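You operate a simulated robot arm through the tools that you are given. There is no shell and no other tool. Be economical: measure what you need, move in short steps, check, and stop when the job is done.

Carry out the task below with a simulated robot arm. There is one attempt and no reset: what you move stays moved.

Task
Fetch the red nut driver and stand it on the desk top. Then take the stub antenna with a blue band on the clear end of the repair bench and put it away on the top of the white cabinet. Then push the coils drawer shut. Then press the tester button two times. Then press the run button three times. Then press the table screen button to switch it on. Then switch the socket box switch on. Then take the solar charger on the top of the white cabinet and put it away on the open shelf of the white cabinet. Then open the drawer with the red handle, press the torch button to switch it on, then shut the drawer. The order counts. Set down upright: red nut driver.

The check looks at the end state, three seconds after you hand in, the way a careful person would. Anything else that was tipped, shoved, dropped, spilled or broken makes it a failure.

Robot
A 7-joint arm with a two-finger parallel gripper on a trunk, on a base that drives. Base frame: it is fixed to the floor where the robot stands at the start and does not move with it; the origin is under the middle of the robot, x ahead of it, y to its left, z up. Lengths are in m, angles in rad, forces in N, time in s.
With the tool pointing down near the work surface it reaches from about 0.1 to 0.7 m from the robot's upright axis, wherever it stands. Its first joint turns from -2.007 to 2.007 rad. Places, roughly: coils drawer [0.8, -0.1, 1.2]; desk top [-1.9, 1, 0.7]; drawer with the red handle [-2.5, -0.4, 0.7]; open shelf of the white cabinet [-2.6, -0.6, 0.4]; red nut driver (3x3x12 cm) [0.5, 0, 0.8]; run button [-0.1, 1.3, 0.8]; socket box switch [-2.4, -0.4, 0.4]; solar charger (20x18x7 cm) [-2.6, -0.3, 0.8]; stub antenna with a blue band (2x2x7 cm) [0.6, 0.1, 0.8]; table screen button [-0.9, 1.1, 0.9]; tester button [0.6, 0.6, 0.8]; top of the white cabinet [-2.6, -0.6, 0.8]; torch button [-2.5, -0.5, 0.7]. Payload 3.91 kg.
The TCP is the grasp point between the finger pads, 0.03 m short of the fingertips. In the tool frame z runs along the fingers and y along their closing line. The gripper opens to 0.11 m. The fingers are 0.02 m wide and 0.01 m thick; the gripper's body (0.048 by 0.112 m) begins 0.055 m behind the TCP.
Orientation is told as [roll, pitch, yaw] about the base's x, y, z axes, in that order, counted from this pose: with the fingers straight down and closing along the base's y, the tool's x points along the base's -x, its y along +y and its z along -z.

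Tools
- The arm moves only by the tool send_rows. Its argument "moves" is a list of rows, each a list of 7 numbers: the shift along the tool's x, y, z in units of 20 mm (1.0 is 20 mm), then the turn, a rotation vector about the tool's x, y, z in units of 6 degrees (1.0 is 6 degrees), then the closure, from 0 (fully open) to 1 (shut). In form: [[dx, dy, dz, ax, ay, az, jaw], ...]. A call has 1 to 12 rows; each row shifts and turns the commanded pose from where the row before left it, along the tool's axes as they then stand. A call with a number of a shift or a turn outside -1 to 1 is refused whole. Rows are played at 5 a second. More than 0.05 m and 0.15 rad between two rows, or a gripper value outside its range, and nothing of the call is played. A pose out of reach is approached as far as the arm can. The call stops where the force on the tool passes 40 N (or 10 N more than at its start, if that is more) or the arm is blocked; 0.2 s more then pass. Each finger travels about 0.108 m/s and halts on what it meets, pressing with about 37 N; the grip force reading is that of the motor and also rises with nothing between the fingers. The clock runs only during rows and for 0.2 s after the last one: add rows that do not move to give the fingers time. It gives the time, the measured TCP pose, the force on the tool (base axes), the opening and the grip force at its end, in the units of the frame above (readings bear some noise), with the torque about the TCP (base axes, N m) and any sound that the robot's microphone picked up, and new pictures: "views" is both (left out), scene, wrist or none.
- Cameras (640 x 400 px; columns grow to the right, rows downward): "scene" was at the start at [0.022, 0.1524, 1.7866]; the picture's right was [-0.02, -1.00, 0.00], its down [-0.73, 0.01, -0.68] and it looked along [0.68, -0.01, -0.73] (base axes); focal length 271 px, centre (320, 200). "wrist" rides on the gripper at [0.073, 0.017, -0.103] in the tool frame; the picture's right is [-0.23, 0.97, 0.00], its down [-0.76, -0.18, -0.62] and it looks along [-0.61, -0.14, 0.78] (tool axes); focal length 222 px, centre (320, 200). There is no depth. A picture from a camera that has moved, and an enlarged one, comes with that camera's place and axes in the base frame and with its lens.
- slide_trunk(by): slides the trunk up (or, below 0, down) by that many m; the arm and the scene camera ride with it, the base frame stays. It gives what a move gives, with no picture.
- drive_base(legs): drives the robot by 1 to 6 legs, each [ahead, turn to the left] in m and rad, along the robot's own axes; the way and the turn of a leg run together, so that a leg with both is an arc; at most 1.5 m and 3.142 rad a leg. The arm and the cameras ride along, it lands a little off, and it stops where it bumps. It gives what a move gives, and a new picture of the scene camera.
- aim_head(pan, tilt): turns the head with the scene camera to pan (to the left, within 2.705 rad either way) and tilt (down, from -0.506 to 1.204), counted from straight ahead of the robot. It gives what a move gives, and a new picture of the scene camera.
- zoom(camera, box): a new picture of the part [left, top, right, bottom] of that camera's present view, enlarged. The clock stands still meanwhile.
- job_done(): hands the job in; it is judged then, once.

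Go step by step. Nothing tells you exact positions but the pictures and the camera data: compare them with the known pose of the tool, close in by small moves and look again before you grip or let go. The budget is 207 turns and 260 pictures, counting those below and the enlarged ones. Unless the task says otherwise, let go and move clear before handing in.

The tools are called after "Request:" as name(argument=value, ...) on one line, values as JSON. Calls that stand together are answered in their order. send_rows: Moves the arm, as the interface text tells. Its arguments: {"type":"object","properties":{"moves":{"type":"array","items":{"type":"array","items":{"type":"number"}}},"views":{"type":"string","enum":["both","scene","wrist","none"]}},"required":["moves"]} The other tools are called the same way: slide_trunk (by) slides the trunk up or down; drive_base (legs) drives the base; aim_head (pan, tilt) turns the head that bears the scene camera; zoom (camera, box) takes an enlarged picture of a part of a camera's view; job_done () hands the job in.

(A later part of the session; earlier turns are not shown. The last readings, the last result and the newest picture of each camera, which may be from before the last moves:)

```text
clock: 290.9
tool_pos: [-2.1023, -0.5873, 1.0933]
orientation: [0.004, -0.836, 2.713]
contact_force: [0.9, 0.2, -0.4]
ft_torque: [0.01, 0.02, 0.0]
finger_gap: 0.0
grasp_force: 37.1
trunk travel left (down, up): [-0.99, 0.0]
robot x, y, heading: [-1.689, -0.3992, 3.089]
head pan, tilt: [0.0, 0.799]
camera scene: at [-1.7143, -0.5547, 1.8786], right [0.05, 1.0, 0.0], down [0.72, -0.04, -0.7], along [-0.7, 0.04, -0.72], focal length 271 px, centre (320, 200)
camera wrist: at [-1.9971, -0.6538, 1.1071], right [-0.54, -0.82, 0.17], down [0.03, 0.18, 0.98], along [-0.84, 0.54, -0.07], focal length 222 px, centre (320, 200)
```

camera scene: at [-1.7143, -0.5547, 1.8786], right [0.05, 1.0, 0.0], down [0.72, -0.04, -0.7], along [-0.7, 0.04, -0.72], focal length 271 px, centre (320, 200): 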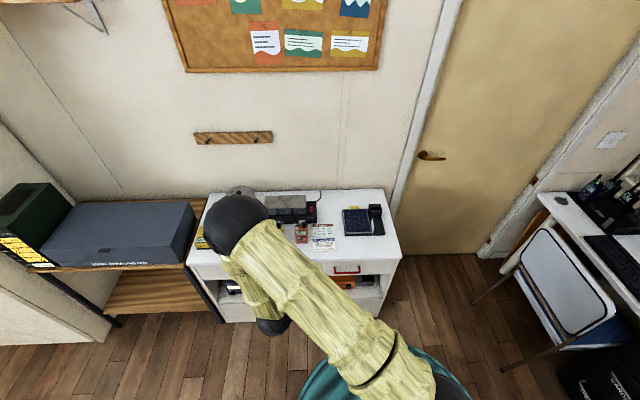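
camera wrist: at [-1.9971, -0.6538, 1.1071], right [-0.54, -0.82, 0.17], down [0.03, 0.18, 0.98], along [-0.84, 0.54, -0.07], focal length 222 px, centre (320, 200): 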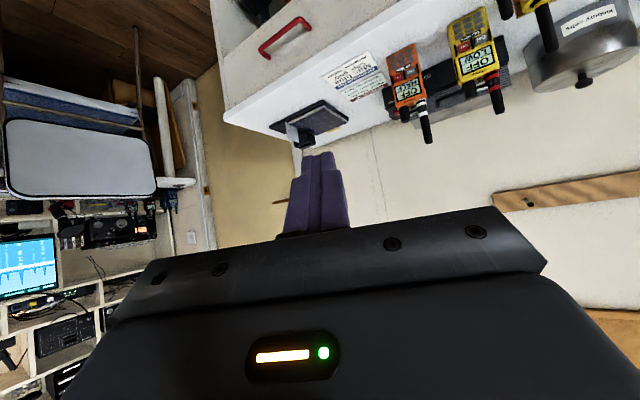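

Request:
slide_trunk(by=-0.4)

Request:
slide_trunk(by=-0.15)

Request:
aim_head(pan=0.05, tilt=0.8)

Request:
zoom(camera="scene", box=[300, 160, 480, 300])

Request:
send_rows(moves=[[0, 0, 0, 0, 0, 0, 1]], views="wrist")

```text
clock: 294.8
tool_pos: [-2.1037, -0.5858, 0.693]
orientation: [0.003, -0.838, 2.713]
contact_force: [1.2, 0.7, -0.1]
ft_torque: [0.0, -0.02, 0.01]
finger_gap: 0.0
grasp_force: 36.8
trunk travel left (down, up): [-0.59, 0.4]
robot x, y, heading: [-1.6874, -0.3999, 3.088]
head pan, tilt: [0.0, 0.799]
```

```text
clock: 296.5
tool_pos: [-2.1028, -0.587, 0.543]
orientation: [0.004, -0.834, 2.711]
contact_force: [0.0, 0.3, 0.8]
ft_torque: [-0.02, -0.03, -0.01]
finger_gap: 0.0003
grasp_force: 36.9
trunk travel left (down, up): [-0.44, 0.55]
robot x, y, heading: [-1.6904, -0.4003, 3.087]
head pan, tilt: [0.0, 0.799]
```

```text
clock: 297.1
tool_pos: [-2.1032, -0.5878, 0.5429]
orientation: [0.004, -0.836, 2.712]
contact_force: [-0.1, -1.0, 0.4]
ft_torque: [0.02, 0.01, -0.04]
finger_gap: 0.0002
grasp_force: 36.6
trunk travel left (down, up): [-0.44, 0.55]
robot x, y, heading: [-1.6886, -0.4015, 3.085]
head pan, tilt: [0.051, 0.799]
camera scene: at [-1.7155, -0.5574, 1.3286], right [0.0, 1.0, 0.0], down [0.72, 0.0, -0.7], along [-0.7, 0.0, -0.72], focal length 271 px, centre (320, 200)
```

scene: 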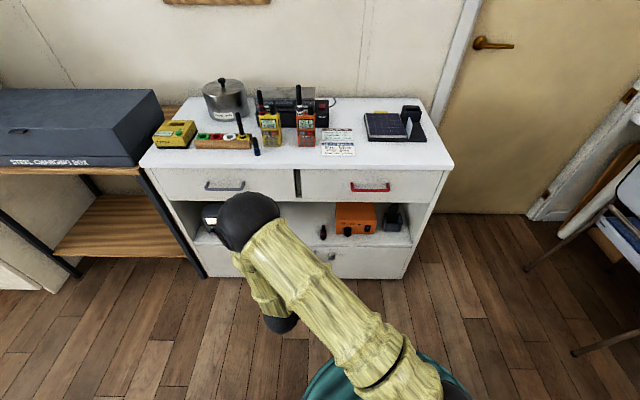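

```text
2.86 times, centred on (390, 230) of scene
camera zoom: at [-1.7155, -0.5574, 1.3286], right [0.0, 1.0, 0.0], down [0.72, 0.0, -0.7], along [-0.7, 0.0, -0.72], focal length 774 px, centre (120, 114)
```

zoom: 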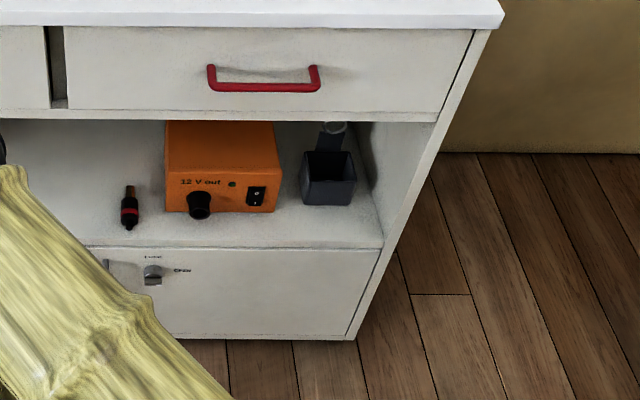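

```text
clock: 297.5
tool_pos: [-2.1043, -0.5867, 0.5428]
orientation: [0.005, -0.836, 2.712]
contact_force: [-0.4, 0.5, 0.0]
ft_torque: [0.02, -0.03, 0.02]
finger_gap: 0.0001
grasp_force: 37.0
trunk travel left (down, up): [-0.44, 0.55]
robot x, y, heading: [-1.6845, -0.4036, 3.089]
head pan, tilt: [0.051, 0.799]
camera wrist: at [-1.9979, -0.6528, 0.557], right [-0.54, -0.82, 0.17], down [0.03, 0.18, 0.98], along [-0.84, 0.54, -0.07], focal length 222 px, centre (320, 200)
```

wrist: 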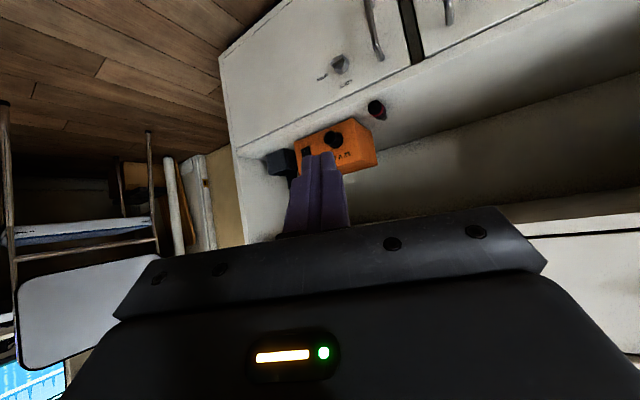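

I see the orange socket box with a rocker switch on its front. Zooming on it to find its state and place.

Request:
zoom(camera="scene", box=[335, 195, 405, 245])

Request:
zoom(camera="wrist", box=[260, 90, 400, 190])

```text
8.00 times, centred on (370, 220) of scene
camera zoom: at [-1.7155, -0.5574, 1.3286], right [0.0, 1.0, 0.0], down [0.72, 0.0, -0.7], along [-0.7, 0.0, -0.72], focal length 2167 px, centre (-80, 40)
```

zoom: 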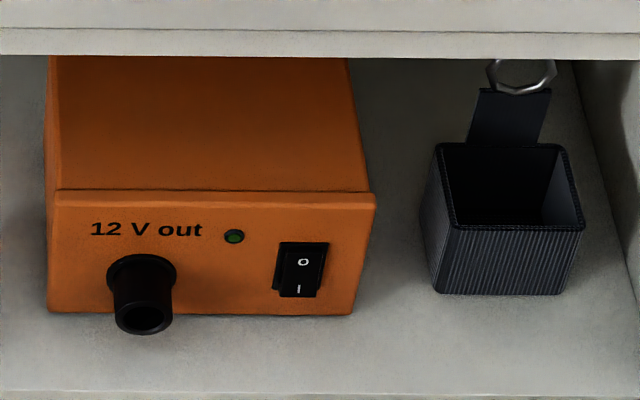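

```text
4.00 times, centred on (330, 140) of wrist
camera zoom: at [-1.9979, -0.6528, 0.557], right [-0.54, -0.82, 0.17], down [0.03, 0.18, 0.98], along [-0.84, 0.54, -0.07], focal length 888 px, centre (280, 440)
```

zoom: 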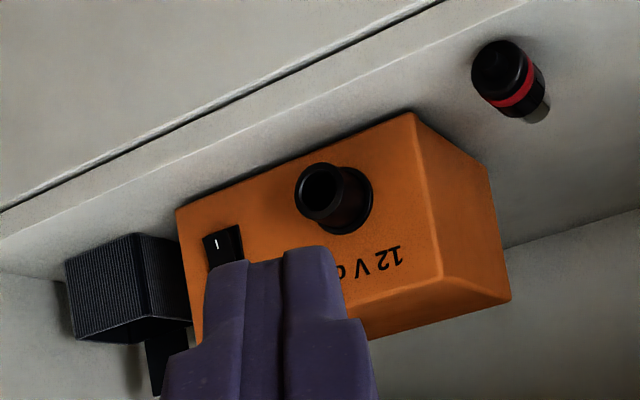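

The rocker's lower "I" half is at about (-2.427, -0.356, 0.403), shelf at z≈0.385. I'll turn the tool to face straight at the cabinet and level it, staying outside.

Request:
send_rows(moves=[[0, 0, 0, -0.608, 0, -0.55, 1], [0, 0, 0, -0.608, 0, -0.55, 1], [0, 0, 0, -0.608, 0, -0.55, 1], [0, 0, 0, -0.608, 0, -0.55, 1], [0, 0, 0, -0.608, 0, -0.55, 1]], views="none")

Request:
send_rows(moves=[[-0.49, -0.95, 0.55, 0, 0, 0, 1], [-0.49, -0.95, 0.55, 0, 0, 0, 1], [-0.49, -0.95, 0.55, 0, 0, 0, 1], [-0.49, -0.95, 0.55, 0, 0, 0, 1], [-0.49, -0.95, 0.55, 0, 0, 0, 1], [-0.49, -0.95, 0.55, 0, 0, 0, 1], [-0.49, -0.95, 0.55, 0, 0, 0, 1], [-0.49, -0.95, 0.55, 0, 0, 0, 1], [-0.49, -0.95, 0.55, 0, 0, 0, 1], [-0.49, -0.95, 0.55, 0, 0, 0, 1], [-0.49, -0.95, 0.55, 0, 0, 0, 1], [-0.49, -0.95, 0.55, 0, 0, 0, 1]], views="none")

Request:
send_rows(moves=[[0, 0, 0, 0, -0.98, 0, 1], [0, 0, 0, 0, -0.98, 0, 1], [0, 0, 0, 0, -0.98, 0, 1], [0, 0, 0, 0, -0.98, 0, 1], [0, 0, 0, 0, -0.98, 0, 1], [0, 0, 0, 0, -0.98, 0, 1], [0, 0, 0, 0, -0.98, 0, 1], [0, 0, 0, 0, -0.98, 0, 1]])

```text
clock: 298.7
tool_pos: [-2.1039, -0.5867, 0.5432]
orientation: [0.003, -0.839, -3.141]
contact_force: [0.7, 0.6, 0.8]
ft_torque: [-0.04, -0.02, -0.01]
finger_gap: 0.0002
grasp_force: 37.1
trunk travel left (down, up): [-0.44, 0.55]
robot x, y, heading: [-1.6875, -0.4058, 3.088]
head pan, tilt: [0.051, 0.799]
```

```text
clock: 301.3
tool_pos: [-2.2838, -0.3586, 0.541]
orientation: [0.003, -0.837, -3.141]
contact_force: [0.1, 0.1, -0.2]
ft_torque: [-0.03, 0.01, -0.01]
finger_gap: 0.0001
grasp_force: 36.9
trunk travel left (down, up): [-0.44, 0.55]
robot x, y, heading: [-1.6856, -0.4051, 3.089]
head pan, tilt: [0.051, 0.799]
```

```text
clock: 303.1
tool_pos: [-2.2796, -0.3586, 0.5406]
orientation: [3.113, -1.483, 0.032]
contact_force: [-0.1, 0.1, -0.2]
ft_torque: [0.0, -0.01, 0.0]
finger_gap: 0.0
grasp_force: 37.4
trunk travel left (down, up): [-0.44, 0.55]
robot x, y, heading: [-1.6873, -0.4033, 3.091]
head pan, tilt: [0.051, 0.799]
camera scene: at [-1.7155, -0.5573, 1.3287], right [0.0, 1.0, 0.0], down [0.72, 0.0, -0.7], along [-0.7, 0.0, -0.72], focal length 271 px, centre (320, 200)
camera wrist: at [-2.1853, -0.3743, 0.4582], right [0.02, -0.97, 0.23], down [0.69, 0.18, 0.7], along [-0.73, 0.14, 0.67], focal length 222 px, centre (320, 200)
```

scene: 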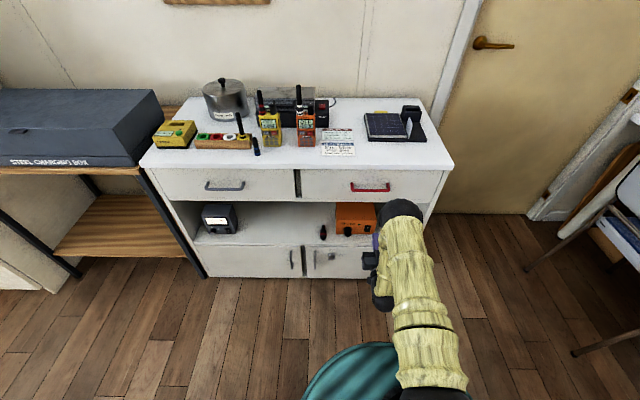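
wrist: 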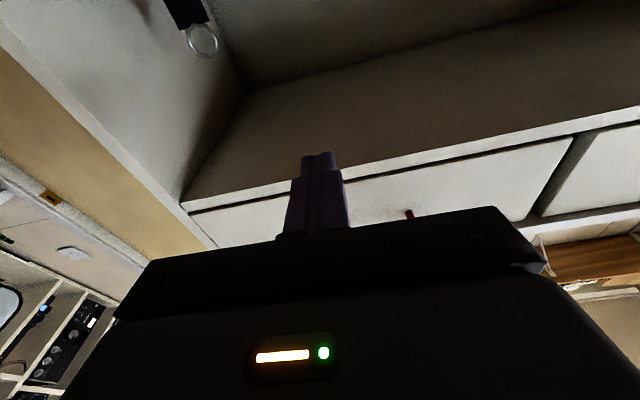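

Request:
slide_trunk(by=-0.13)

Request:
send_rows(moves=[[0, 0, 0.5, 0, 0, 0, 1]])

Request:
zoom(camera="scene", box=[330, 170, 440, 250])

Request:
zoom(camera="wrist", box=[200, 60, 440, 240])

```text
clock: 304.7
tool_pos: [-2.2809, -0.3593, 0.4113]
orientation: [3.115, -1.483, 0.028]
contact_force: [0.1, -0.5, -0.1]
ft_torque: [0.03, 0.02, 0.03]
finger_gap: 0.0001
grasp_force: 37.5
trunk travel left (down, up): [-0.31, 0.68]
robot x, y, heading: [-1.6898, -0.4027, 3.083]
head pan, tilt: [0.051, 0.799]
```

```text
clock: 305.1
tool_pos: [-2.2908, -0.3591, 0.4137]
orientation: [3.115, -1.485, 0.028]
contact_force: [-0.1, -0.7, -0.4]
ft_torque: [0.02, 0.04, 0.01]
finger_gap: 0.0
grasp_force: 37.0
trunk travel left (down, up): [-0.31, 0.68]
robot x, y, heading: [-1.6878, -0.4018, 3.092]
head pan, tilt: [0.051, 0.799]
camera scene: at [-1.7155, -0.5573, 1.1987], right [0.0, 1.0, 0.0], down [0.72, 0.0, -0.7], along [-0.7, 0.0, -0.72], focal length 271 px, centre (320, 200)
camera wrist: at [-2.1943, -0.3743, 0.3301], right [0.02, -0.97, 0.23], down [0.69, 0.18, 0.7], along [-0.73, 0.14, 0.67], focal length 222 px, centre (320, 200)
```

scene: 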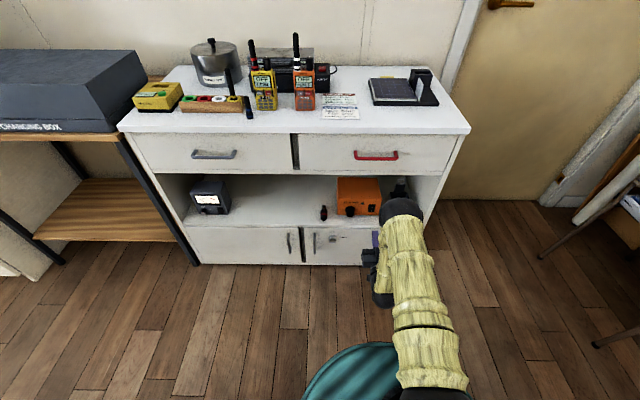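
wrist: 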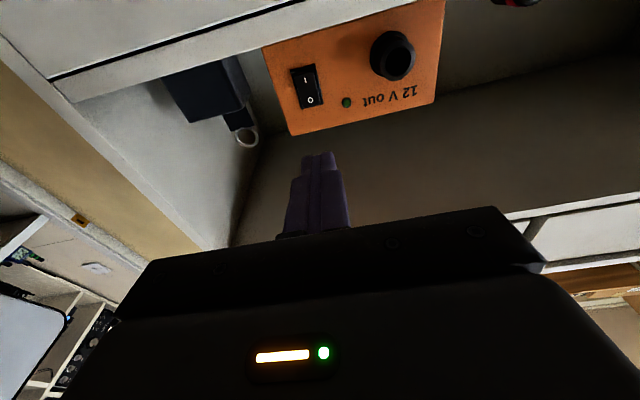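

```text
5.00 times, centred on (385, 210) of scene
camera zoom: at [-1.7155, -0.5573, 1.1987], right [0.0, 1.0, 0.0], down [0.72, 0.0, -0.7], along [-0.7, 0.0, -0.72], focal length 1354 px, centre (-5, 150)
```

zoom: 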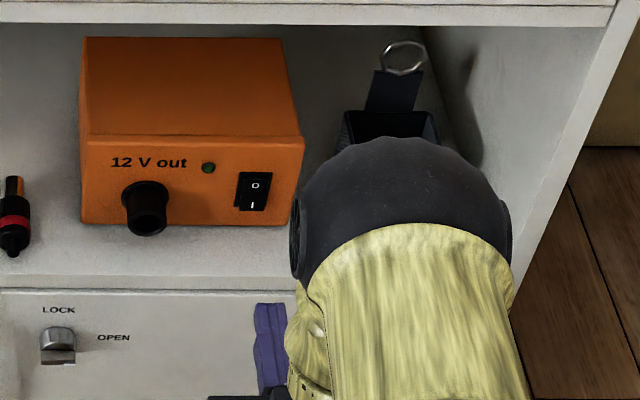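

```text
2.22 times, centred on (320, 150) of wrist
camera zoom: at [-2.1943, -0.3743, 0.3301], right [0.02, -0.97, 0.23], down [0.69, 0.18, 0.7], along [-0.73, 0.14, 0.67], focal length 494 px, centre (320, 311)
```

zoom: 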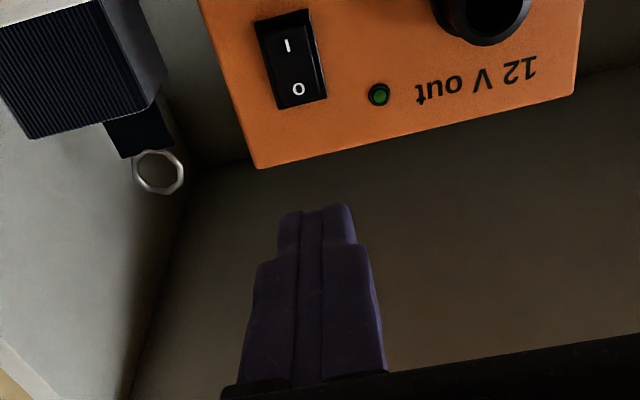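

Using the two wrist views, the "I" half is at about (-2.434, -0.352, 0.394). I'll move in level, a little lower, and stop 2 cm short.

Request:
send_rows(moves=[[0.2, -0.05, 0.836, 0, 0, 0, 1], [0.2, -0.05, 0.836, 0, 0, 0, 1], [0.2, -0.05, 0.836, 0, 0, 0, 1], [0.2, -0.05, 0.836, 0, 0, 0, 1], [0.2, -0.05, 0.836, 0, 0, 0, 1]])

Request:
zoom(camera="wrist", box=[230, 70, 410, 200])

Request:
zoom(camera="scene", box=[330, 160, 440, 240])

```text
clock: 306.3
tool_pos: [-2.3765, -0.352, 0.4002]
orientation: [3.116, -1.485, 0.029]
contact_force: [-0.2, 0.7, -0.1]
ft_torque: [-0.03, -0.03, 0.02]
finger_gap: 0.0
grasp_force: 36.2
trunk travel left (down, up): [-0.31, 0.68]
robot x, y, heading: [-1.6912, -0.4022, 3.089]
head pan, tilt: [0.051, 0.799]
camera scene: at [-1.7155, -0.5573, 1.1986], right [0.0, 1.0, 0.0], down [0.72, 0.0, -0.7], along [-0.7, 0.0, -0.72], focal length 271 px, centre (320, 200)
camera wrist: at [-2.281, -0.367, 0.3185], right [0.02, -0.97, 0.23], down [0.69, 0.18, 0.7], along [-0.73, 0.14, 0.67], focal length 222 px, centre (320, 200)
```

scene: 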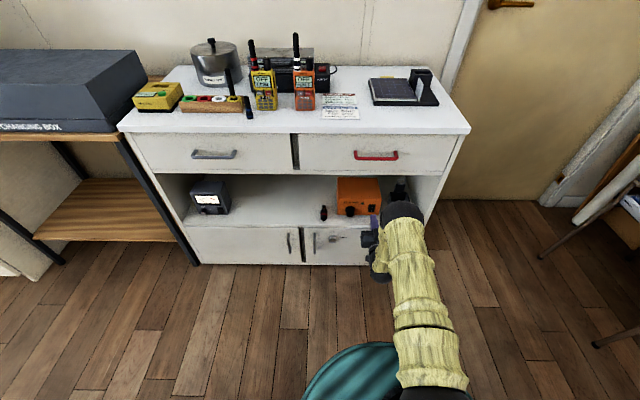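
wrist: 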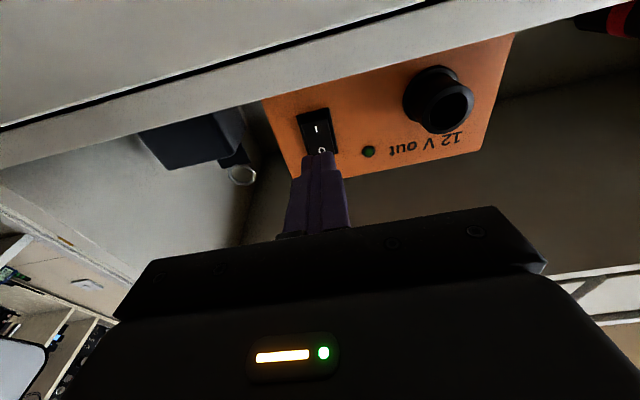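

```text
3.08 times, centred on (320, 135) of wrist
camera zoom: at [-2.281, -0.367, 0.3185], right [0.02, -0.97, 0.23], down [0.69, 0.18, 0.7], along [-0.73, 0.14, 0.67], focal length 684 px, centre (320, 400)
```

zoom: 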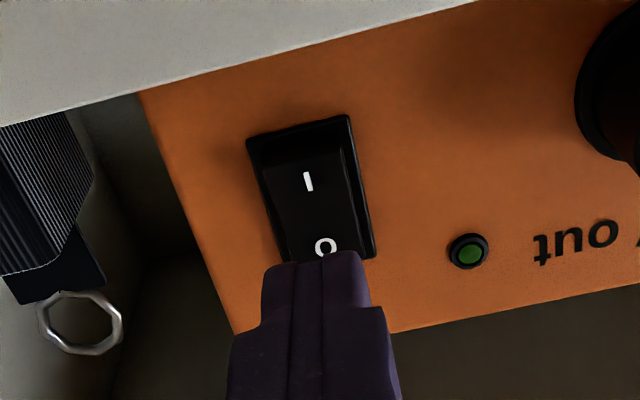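

```text
5.00 times, centred on (385, 200) of scene
camera zoom: at [-1.7155, -0.5573, 1.1986], right [0.0, 1.0, 0.0], down [0.72, 0.0, -0.7], along [-0.7, 0.0, -0.72], focal length 1354 px, centre (-5, 200)
```

zoom: 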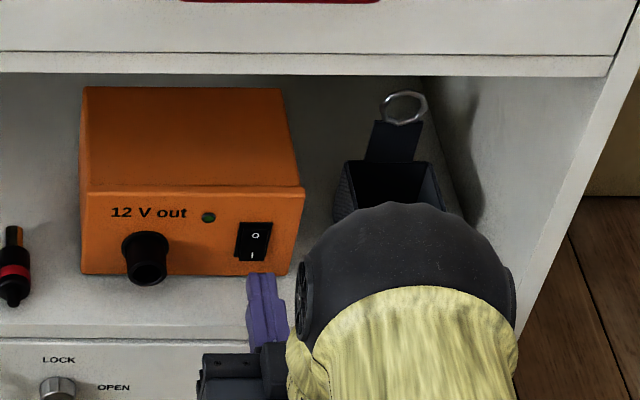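

Request:
send_rows(moves=[[0.12, -0.1, 0.3, 0, 0, 0, 1], [0.025, 0, 0.3, 0, 0, 0, 1], [0.025, 0, 0.2, 0, 0, 0, 1]], views="wrist")

Request:
zoom(camera="wrist", box=[230, 70, 410, 200])

```text
clock: 307.1
tool_pos: [-2.3913, -0.3522, 0.3973]
orientation: [3.114, -1.481, 0.029]
contact_force: [0.7, -0.1, -0.2]
ft_torque: [0.03, 0.0, -0.02]
finger_gap: 0.0001
grasp_force: 37.4
trunk travel left (down, up): [-0.31, 0.68]
robot x, y, heading: [-1.6911, -0.4029, 3.083]
head pan, tilt: [0.051, 0.799]
camera wrist: at [-2.2965, -0.3674, 0.3151], right [0.02, -0.97, 0.23], down [0.69, 0.18, 0.7], along [-0.73, 0.14, 0.67], focal length 222 px, centre (320, 200)
```

wrist: 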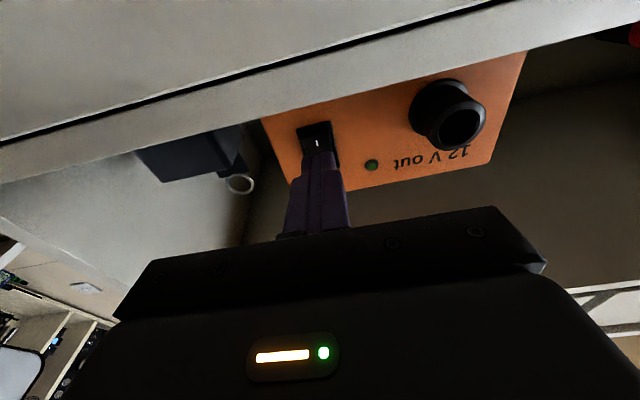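

```text
3.08 times, centred on (320, 135) of wrist
camera zoom: at [-2.2965, -0.3674, 0.3151], right [0.02, -0.97, 0.23], down [0.69, 0.18, 0.7], along [-0.73, 0.14, 0.67], focal length 684 px, centre (320, 400)
```

zoom: 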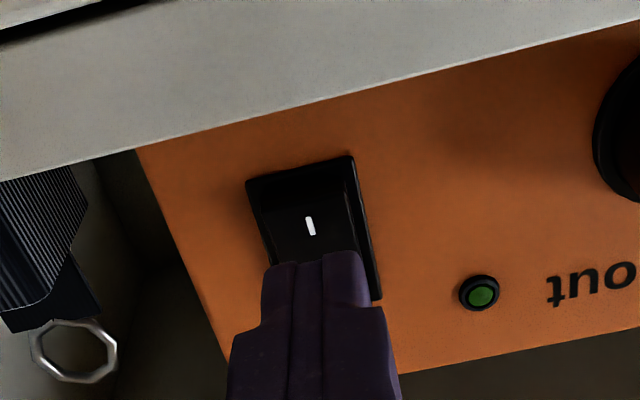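

Request:
send_rows(moves=[[0.018, 0, 0.2, 0, 0, 0, 1], [0.018, 0, 0.2, 0, 0, 0, 1]], views="none")

Request:
send_rows(moves=[[0.018, 0, 0.2, 0, 0, 0, 1], [0.018, 0, 0.2, 0, 0, 0, 1]], views="wrist")

Request:
zoom(camera="wrist", box=[230, 70, 410, 200])

```text
clock: 307.7
tool_pos: [-2.399, -0.3522, 0.3965]
orientation: [3.114, -1.483, 0.03]
contact_force: [0.8, 0.5, 0.1]
ft_torque: [-0.02, 0.03, -0.04]
finger_gap: 0.0
grasp_force: 37.2
trunk travel left (down, up): [-0.31, 0.68]
robot x, y, heading: [-1.6861, -0.4028, 3.088]
head pan, tilt: [0.051, 0.799]
```

```text
clock: 308.3
tool_pos: [-2.4084, -0.3524, 0.3971]
orientation: [3.115, -1.483, 0.029]
contact_force: [7.2, 0.6, 1.7]
ft_torque: [0.02, 0.11, -0.08]
finger_gap: 0.0
grasp_force: 36.9
trunk travel left (down, up): [-0.31, 0.68]
robot x, y, heading: [-1.687, -0.4048, 3.086]
head pan, tilt: [0.051, 0.799]
heard: click
camera wrist: at [-2.3126, -0.3678, 0.3145], right [0.02, -0.97, 0.23], down [0.69, 0.18, 0.7], along [-0.73, 0.14, 0.67], focal length 222 px, centre (320, 200)
```

wrist: 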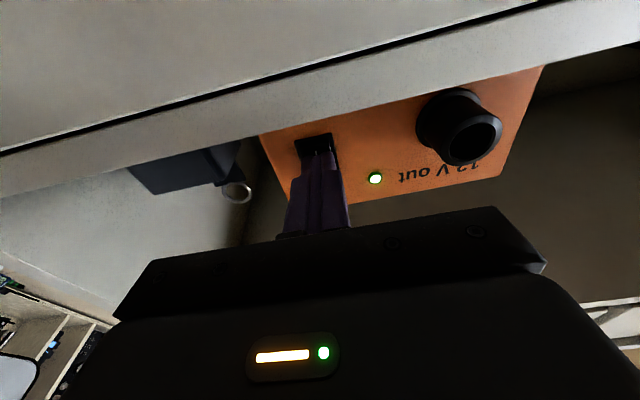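

```text
3.08 times, centred on (320, 135) of wrist
camera zoom: at [-2.3126, -0.3678, 0.3145], right [0.02, -0.97, 0.23], down [0.69, 0.18, 0.7], along [-0.73, 0.14, 0.67], focal length 684 px, centre (320, 400)
```

zoom: 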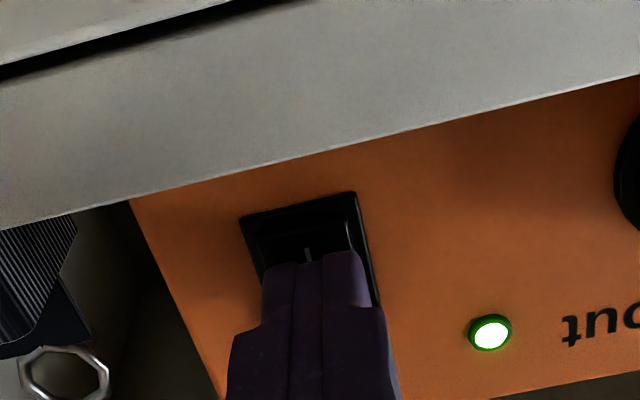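

Click heard and the LED lit: the socket box is on. I'll back out and study the solar charger.

Request:
send_rows(moves=[[0, 0, -1, 0, 0, 0, 1], [0, 0, -1, 0, 0, 0, 1], [0, 0, -1, 0, 0, 0, 1], [0, 0, -1, 0, 0, 0, 1], [0, 0, -1, 0, 0, 0, 1], [0, 0, -1, 0, 0, 0, 1], [0, 0.5, -1, 0, 0, 0, 1]], views="none")

Request:
slide_trunk(by=0.4)

Request:
aim_head(pan=0.1, tilt=0.8)

Request:
zoom(camera="scene", box=[320, 120, 460, 220])

```text
clock: 309.9
tool_pos: [-2.2669, -0.3643, 0.3844]
orientation: [3.113, -1.484, 0.031]
contact_force: [0.8, 0.1, 0.2]
ft_torque: [0.0, 0.0, 0.01]
finger_gap: 0.0
grasp_force: 36.9
trunk travel left (down, up): [-0.31, 0.68]
robot x, y, heading: [-1.6915, -0.4063, 3.088]
head pan, tilt: [0.051, 0.799]
```

```text
clock: 313.8
tool_pos: [-2.2668, -0.3641, 0.7847]
orientation: [3.114, -1.483, 0.028]
contact_force: [-0.4, 0.8, 0.2]
ft_torque: [0.02, -0.01, -0.03]
finger_gap: 0.0001
grasp_force: 36.5
trunk travel left (down, up): [-0.71, 0.28]
robot x, y, heading: [-1.6871, -0.4028, 3.089]
head pan, tilt: [0.051, 0.799]
```

```text
clock: 314.4
tool_pos: [-2.267, -0.3639, 0.784]
orientation: [3.116, -1.482, 0.028]
contact_force: [-0.2, -0.2, -0.8]
ft_torque: [0.0, 0.0, 0.0]
finger_gap: 0.0
grasp_force: 36.9
trunk travel left (down, up): [-0.71, 0.28]
robot x, y, heading: [-1.6868, -0.4047, 3.086]
head pan, tilt: [0.099, 0.799]
camera scene: at [-1.7155, -0.5612, 1.5986], right [-0.05, 1.0, 0.0], down [0.72, 0.03, -0.7], along [-0.7, -0.03, -0.72], focal length 271 px, centre (320, 200)
```

scene: 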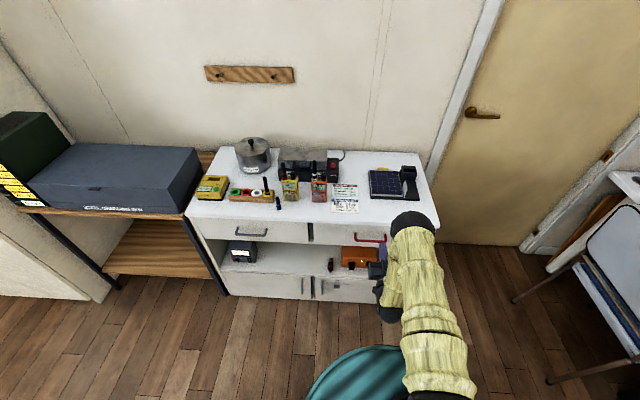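

```text
4.00 times, centred on (390, 170) of scene
camera zoom: at [-1.7155, -0.5612, 1.5986], right [-0.05, 1.0, 0.0], down [0.72, 0.03, -0.7], along [-0.7, -0.03, -0.72], focal length 1083 px, centre (40, 320)
```

zoom: 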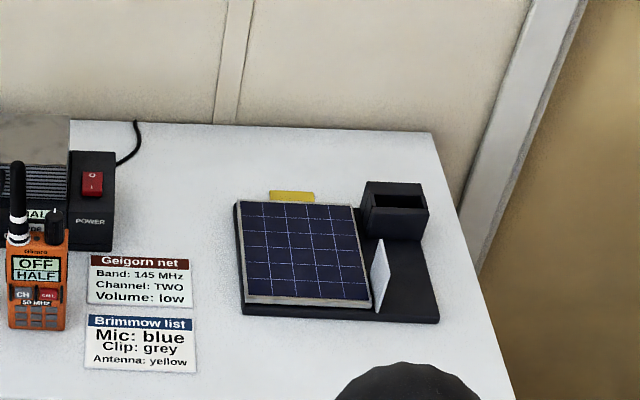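

Request:
slide_trunk(by=0.28)

Request:
send_rows(moves=[[0, 0, 0, 0, 1, 0, 1], [0, 0, 0, 0, 1, 0, 1], [0, 0, 0, 0, 1, 0, 1], [0, 0, 0, 0, 1, 0, 1], [0, 0, 0, 0, 1, 0, 1], [0, 0, 0, 0, 1, 0, 1], [0, 0, 0, 0, 1, 0, 1], [0, 0, 0, 0, 1, 0, 1]])

Request:
zoom(camera="wrist", box=[200, 20, 440, 200])

```text
clock: 317.2
tool_pos: [-2.2674, -0.362, 1.0645]
orientation: [3.115, -1.483, 0.028]
contact_force: [-0.2, 0.2, -0.1]
ft_torque: [0.01, 0.01, 0.01]
finger_gap: 0.0
grasp_force: 37.0
trunk travel left (down, up): [-0.99, 0.0]
robot x, y, heading: [-1.6891, -0.4014, 3.086]
head pan, tilt: [0.099, 0.799]
```

```text
clock: 319.0
tool_pos: [-2.2667, -0.3638, 1.0645]
orientation: [0.004, -0.818, 3.141]
contact_force: [0.1, 0.0, 0.0]
ft_torque: [-0.02, 0.0, 0.01]
finger_gap: 0.0
grasp_force: 36.8
trunk travel left (down, up): [-0.99, 0.0]
robot x, y, heading: [-1.6886, -0.4014, 3.091]
head pan, tilt: [0.099, 0.799]
camera scene: at [-1.7153, -0.5613, 1.8786], right [-0.05, 1.0, 0.0], down [0.72, 0.03, -0.7], along [-0.7, -0.03, -0.72], focal length 271 px, centre (320, 200)
camera wrist: at [-2.1423, -0.3798, 1.0809], right [-0.15, -0.97, 0.17], down [-0.07, 0.18, 0.98], along [-0.99, 0.14, -0.09], focal length 222 px, centre (320, 200)
```

scene: 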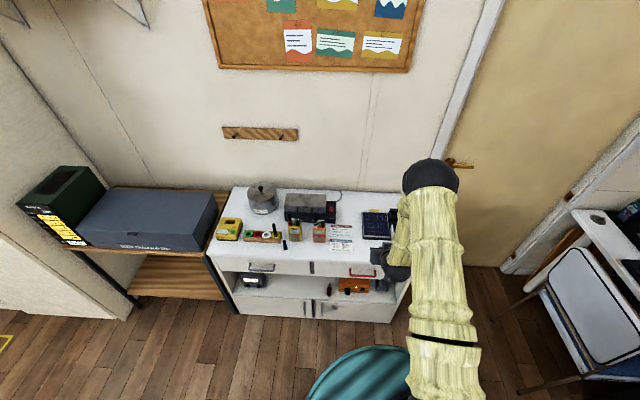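
wrist: 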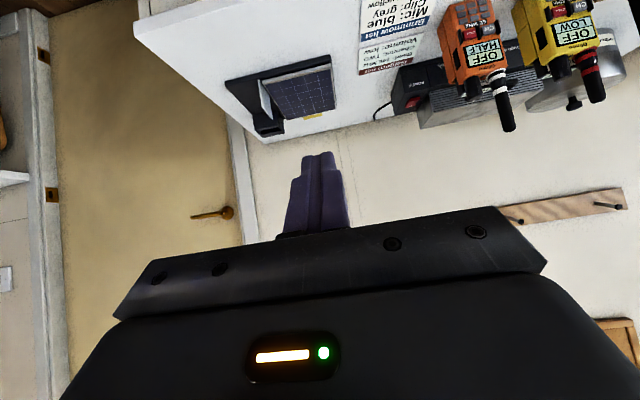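

```text
2.22 times, centred on (320, 110) of wrist
camera zoom: at [-2.1423, -0.3798, 1.0809], right [-0.15, -0.97, 0.17], down [-0.07, 0.18, 0.98], along [-0.99, 0.14, -0.09], focal length 494 px, centre (320, 400)
```

zoom: 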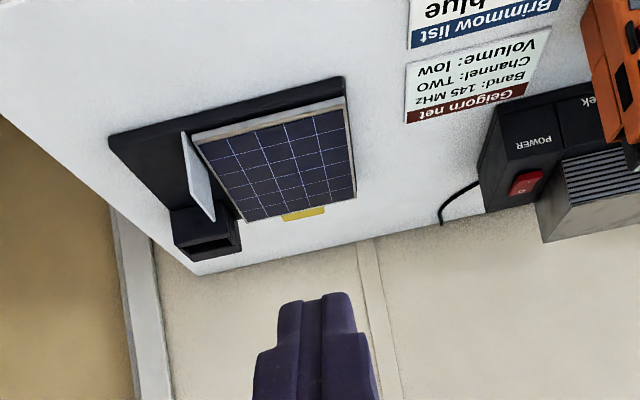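

The charger has a base plate, tilted panel, and a black box at its back right. I need a closer look from above before choosing the grip.

Request:
send_rows(moves=[[0, 0, 0, 0, 1, 0, 0], [0, 0, 0, 0, 1, 0, 0], [0, 0, 0, 0, 1, 0, 0], [0, 0, 0, 0, 1, 0, 0], [0, 0, 0, 0, 1, 0, 0], [0, 0, 0, 0, 1, 0, 0], [0, 0, 0, 0, 1, 0, 0], [0, 0, 0, 0, 0.8, 0, 0]], views="none")

Request:
drive_base(legs=[[0.15, 0]])

Request:
send_rows(moves=[[-0.6, 0, 0, 0, 0, 0, 0], [-0.6, 0, 0, 0, 0, 0, 0], [-0.6, 0, 0, 0, 0, 0, 0]], views="wrist")

Request:
zoom(camera="wrist", box=[220, 20, 420, 180])

```text
clock: 320.8
tool_pos: [-2.2673, -0.3643, 1.0643]
orientation: [0.003, -0.003, -3.139]
contact_force: [0.3, 0.2, -0.3]
ft_torque: [-0.02, 0.0, -0.01]
finger_gap: 0.11
grasp_force: 0.0
trunk travel left (down, up): [-0.99, 0.0]
robot x, y, heading: [-1.6881, -0.4056, 3.084]
head pan, tilt: [0.099, 0.799]
```

```text
clock: 322.3
tool_pos: [-2.4186, -0.3558, 1.0646]
orientation: [0.002, -0.003, -3.14]
contact_force: [-0.8, -0.1, -0.5]
ft_torque: [0.04, 0.0, 0.0]
finger_gap: 0.1098
grasp_force: 0.0
trunk travel left (down, up): [-0.99, 0.0]
robot x, y, heading: [-1.8409, -0.396, 3.086]
head pan, tilt: [0.099, 0.799]
camera scene: at [-1.8675, -0.5532, 1.8786], right [-0.05, 1.0, 0.0], down [0.72, 0.03, -0.7], along [-0.7, -0.03, -0.72], focal length 271 px, centre (320, 200)
```

scene: 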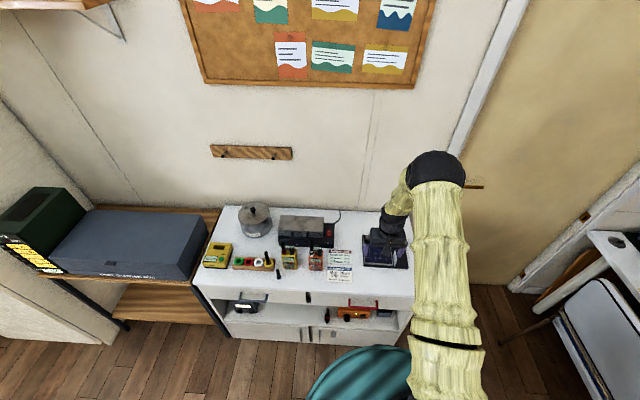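

```text
clock: 323.1
tool_pos: [-2.4542, -0.3561, 1.0639]
orientation: [0.002, -0.004, -3.138]
contact_force: [0.3, 0.1, 0.2]
ft_torque: [-0.03, 0.0, 0.02]
finger_gap: 0.1101
grasp_force: 0.0
trunk travel left (down, up): [-0.99, 0.0]
robot x, y, heading: [-1.8366, -0.3942, 3.088]
head pan, tilt: [0.099, 0.799]
camera wrist: at [-2.3829, -0.3719, 1.1659], right [-0.22, -0.97, 0.0], down [-0.76, 0.18, 0.62], along [-0.61, 0.14, -0.78], focal length 222 px, centre (320, 200)
```

wrist: 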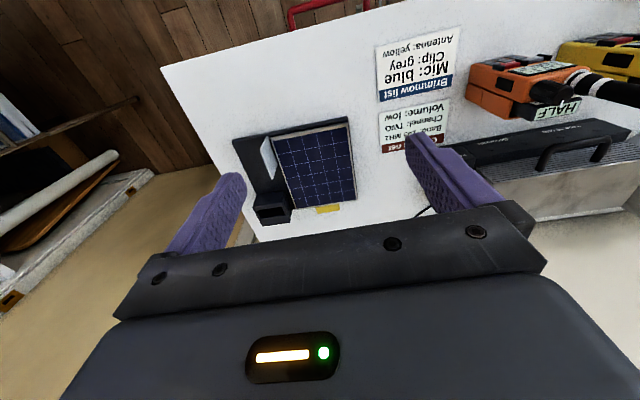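

```text
2.50 times, centred on (320, 100) of wrist
camera zoom: at [-2.3829, -0.3719, 1.1659], right [-0.22, -0.97, 0.0], down [-0.76, 0.18, 0.62], along [-0.61, 0.14, -0.78], focal length 555 px, centre (320, 450)
```

zoom: 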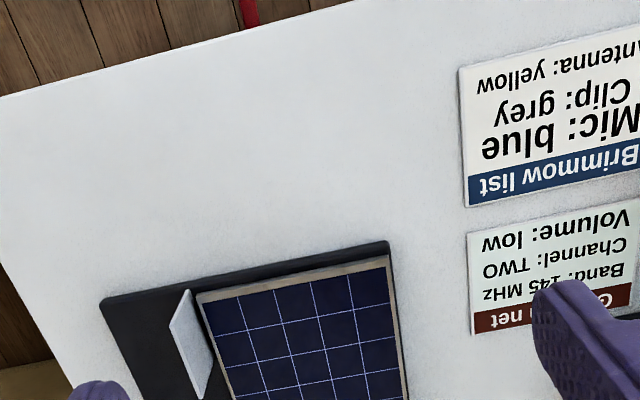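

Request:
zoom(camera="wrist", box=[215, 110, 375, 225])

```text
3.48 times, centred on (295, 168) of wrist
camera zoom: at [-2.3829, -0.3719, 1.1659], right [-0.22, -0.97, 0.0], down [-0.76, 0.18, 0.62], along [-0.61, 0.14, -0.78], focal length 773 px, centre (407, 313)
```

zoom: 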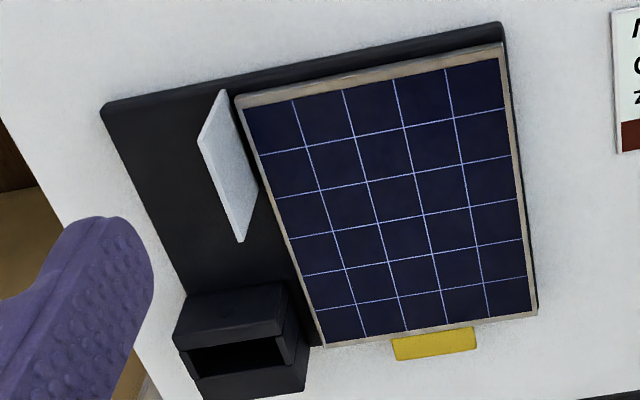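

The white fin standing on the base plate (y≈-0.258, x≈-2.50…-2.56) is a good handle, and the panel is low. I'll tilt the tool 45° and line up the open fingers astride it.

Request:
send_rows(moves=[[0, -0.61, 0, 0, -0.94, 0, 0], [0, -0.61, 0, 0, -0.94, 0, 0], [0, -0.61, 0, 0, -0.94, 0, 0], [0, -0.61, 0, 0, -0.94, 0, 0], [0, -0.61, 0, 0, -0.94, 0, 0], [0, -0.61, 0, 0, -0.94, 0, 0], [0, -0.61, 0, 0, -0.94, 0, 0], [0, -0.61, 0, 0, -0.94, 0, 0]], views="none")

Request:
slide_trunk(by=-0.11)

Request:
send_rows(moves=[[0, 0, 0, 0, 0, 0, 0.3]])

Request:
zoom(camera="wrist", box=[220, 80, 420, 220])

```text
clock: 324.9
tool_pos: [-2.4537, -0.2586, 1.064]
orientation: [0.004, -0.792, -3.14]
contact_force: [0.1, -0.8, 0.0]
ft_torque: [-0.02, 0.0, 0.02]
finger_gap: 0.1099
grasp_force: 0.1
trunk travel left (down, up): [-0.99, 0.0]
robot x, y, heading: [-1.8373, -0.3963, 3.085]
head pan, tilt: [0.099, 0.799]
```

```text
clock: 326.3
tool_pos: [-2.453, -0.2581, 0.9547]
orientation: [0.005, -0.791, -3.142]
contact_force: [0.5, 0.2, 0.1]
ft_torque: [0.0, -0.04, 0.01]
finger_gap: 0.1099
grasp_force: 0.0
trunk travel left (down, up): [-0.88, 0.11]
robot x, y, heading: [-1.8365, -0.3926, 3.087]
head pan, tilt: [0.099, 0.799]
```

```text
clock: 326.7
tool_pos: [-2.4528, -0.2589, 0.9556]
orientation: [0.003, -0.791, -3.142]
contact_force: [0.1, 0.8, 0.5]
ft_torque: [0.01, -0.01, -0.01]
finger_gap: 0.0766
grasp_force: 0.0
trunk travel left (down, up): [-0.88, 0.11]
robot x, y, heading: [-1.8363, -0.3937, 3.086]
head pan, tilt: [0.099, 0.799]
camera scene: at [-1.8658, -0.5532, 1.7687], right [-0.05, 1.0, 0.0], down [0.72, 0.03, -0.7], along [-0.7, -0.03, -0.72], focal length 271 px, centre (320, 200)
camera wrist: at [-2.3303, -0.2747, 0.9746], right [-0.16, -0.97, 0.16], down [-0.09, 0.18, 0.98], along [-0.98, 0.14, -0.12], focal length 222 px, centre (320, 200)
```

scene: 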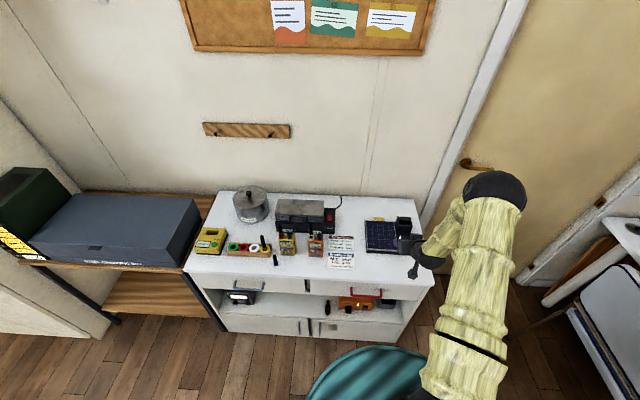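
wrist: 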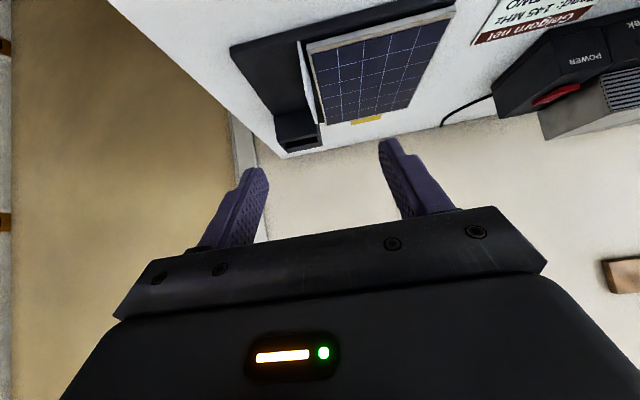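

```text
2.86 times, centred on (320, 150) of wrist
camera zoom: at [-2.3303, -0.2747, 0.9746], right [-0.16, -0.97, 0.16], down [-0.09, 0.18, 0.98], along [-0.98, 0.14, -0.12], focal length 635 px, centre (320, 343)
```

zoom: 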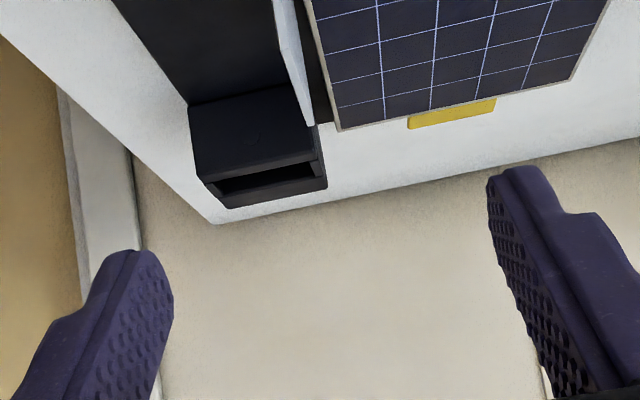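

The fin is between the fingers, and the approach is exactly along the tool axis. Advancing most of the way.

Request:
send_rows(moves=[[0, -0.1, 1, 0, 0, 0, 0.4], [0, 0, 1, 0, 0, 0, 0.4], [0, 0, 1, 0, 0, 0, 0.4], [0, 0, 1, 0, 0, 0, 0.4], [0, 0, 0.6, 0, 0, 0, 0.4]])

Request:
zoom(camera="wrist", box=[240, 100, 400, 220])

Request:
zoom(camera="scene", box=[350, 190, 450, 280])

```text
clock: 327.9
tool_pos: [-2.5191, -0.2571, 0.8902]
orientation: [0.004, -0.791, -3.14]
contact_force: [-0.9, -0.3, -0.6]
ft_torque: [0.01, 0.0, -0.02]
finger_gap: 0.0661
grasp_force: 0.1
trunk travel left (down, up): [-0.88, 0.11]
robot x, y, heading: [-1.8364, -0.3956, 3.09]
head pan, tilt: [0.099, 0.799]
camera scene: at [-1.8661, -0.5532, 1.7687], right [-0.05, 1.0, 0.0], down [0.72, 0.03, -0.7], along [-0.7, -0.03, -0.72], focal length 271 px, centre (320, 200)
camera wrist: at [-2.3965, -0.2727, 0.9098], right [-0.16, -0.97, 0.16], down [-0.09, 0.18, 0.98], along [-0.98, 0.14, -0.12], focal length 222 px, centre (320, 200)
```

scene: 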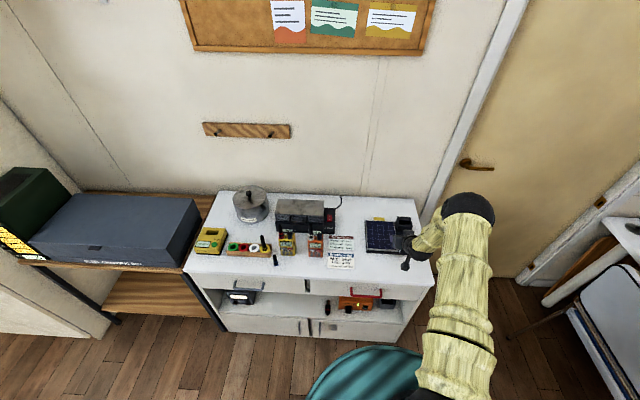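
wrist: 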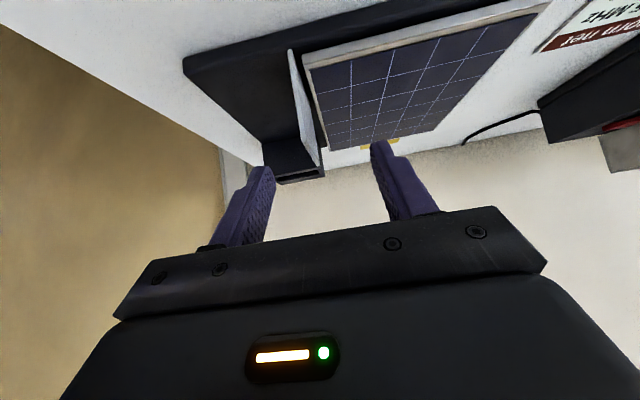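

```text
3.33 times, centred on (320, 160) of wrist
camera zoom: at [-2.3965, -0.2727, 0.9098], right [-0.16, -0.97, 0.16], down [-0.09, 0.18, 0.98], along [-0.98, 0.14, -0.12], focal length 740 px, centre (320, 333)
```

zoom: 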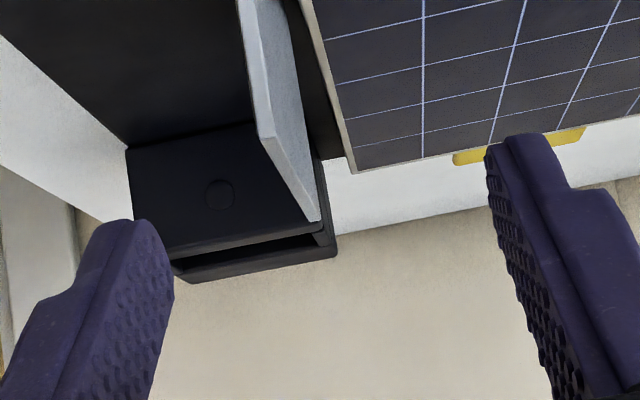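

```text
4.44 times, centred on (400, 235) of scene
camera zoom: at [-1.8661, -0.5532, 1.7687], right [-0.05, 1.0, 0.0], down [0.72, 0.03, -0.7], along [-0.7, -0.03, -0.72], focal length 1204 px, centre (-36, 44)
```

zoom: 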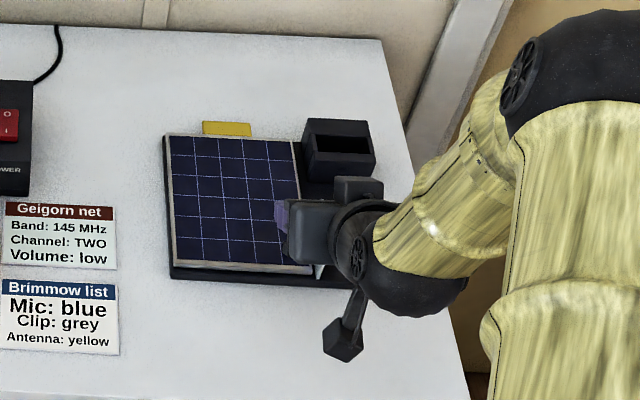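

Request:
send_rows(moves=[[0, -0.15, 0.7, 0, 0, 0, 0.4], [0, 0, 0.6, 0, 0, 0, 0.4], [0, 0, 0.3, 0, 0, 0, 0.4]], views="wrist")

Request:
zoom(camera="wrist", box=[240, 100, 400, 220])

```text
clock: 328.7
tool_pos: [-2.5428, -0.2556, 0.8655]
orientation: [0.003, -0.791, -3.14]
contact_force: [0.8, 0.2, -0.1]
ft_torque: [0.02, -0.04, 0.01]
finger_gap: 0.0659
grasp_force: 0.2
trunk travel left (down, up): [-0.88, 0.11]
robot x, y, heading: [-1.8339, -0.3964, 3.093]
head pan, tilt: [0.099, 0.799]
camera wrist: at [-2.4186, -0.2707, 0.8858], right [-0.16, -0.97, 0.16], down [-0.09, 0.18, 0.98], along [-0.98, 0.14, -0.12], focal length 222 px, centre (320, 200)
```

wrist: 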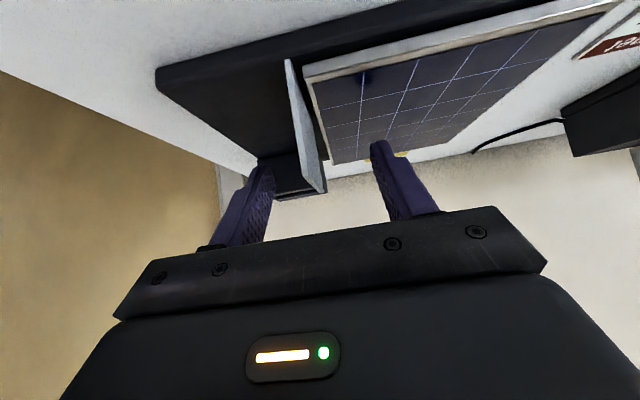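

```text
3.33 times, centred on (320, 160) of wrist
camera zoom: at [-2.4186, -0.2707, 0.8858], right [-0.16, -0.97, 0.16], down [-0.09, 0.18, 0.98], along [-0.98, 0.14, -0.12], focal length 740 px, centre (320, 333)
```

zoom: 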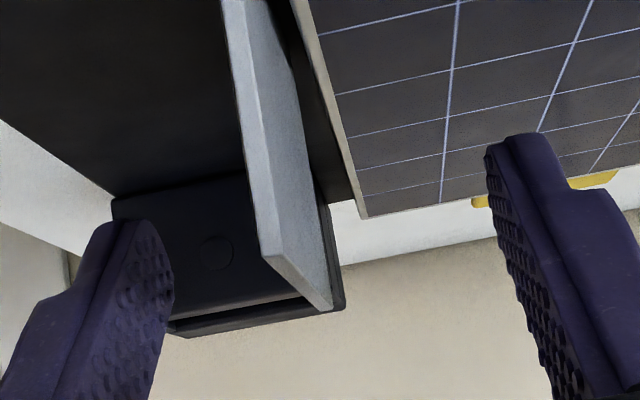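

The fin is well between the pads. I'll lower 4 mm, centre by 3 mm, and close.

Request:
send_rows(moves=[[0.14, -0.17, 0.14, 0, 0, 0, 0.4], [0, 0, 0, 0, 0, 0, 0.55], [0, 0, 0, 0, 0, 0, 0.7], [0, 0, 0, 0, 0, 0, 0.8], [0, 0, 0, 0, 0, 0, 0.9], [0, 0, 0, 0, 0, 0, 1], [0, 0, 0, 0, 0, 0, 1]], views="wrist")

Request:
zoom(camera="wrist", box=[240, 100, 400, 220])

```text
clock: 330.3
tool_pos: [-2.5414, -0.2515, 0.863]
orientation: [0.003, -0.791, -3.141]
contact_force: [4.2, -2.5, -0.1]
ft_torque: [0.35, -0.08, -0.55]
finger_gap: 0.0027
grasp_force: 36.7
trunk travel left (down, up): [-0.88, 0.11]
robot x, y, heading: [-1.8371, -0.3931, 3.087]
head pan, tilt: [0.099, 0.799]
camera wrist: at [-2.4179, -0.2672, 0.8829], right [-0.16, -0.97, 0.16], down [-0.09, 0.18, 0.98], along [-0.98, 0.14, -0.12], focal length 222 px, centre (320, 200)
```

wrist: 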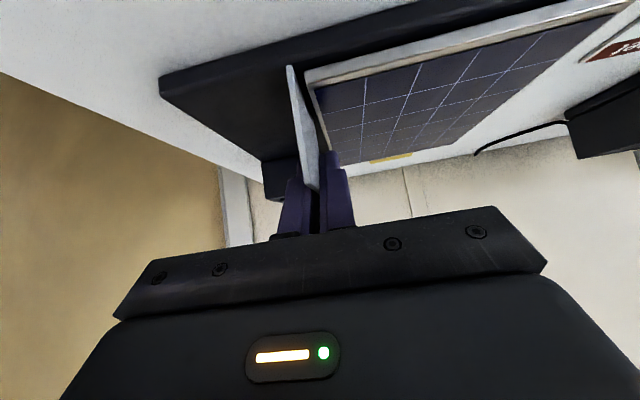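

```text
3.33 times, centred on (320, 160) of wrist
camera zoom: at [-2.4179, -0.2672, 0.8829], right [-0.16, -0.97, 0.16], down [-0.09, 0.18, 0.98], along [-0.98, 0.14, -0.12], focal length 740 px, centre (320, 333)
```

zoom: 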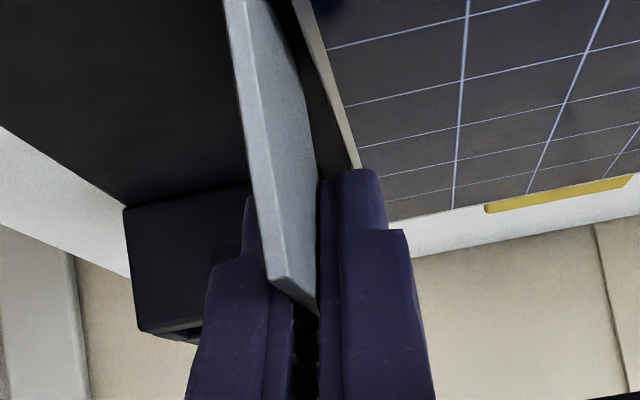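

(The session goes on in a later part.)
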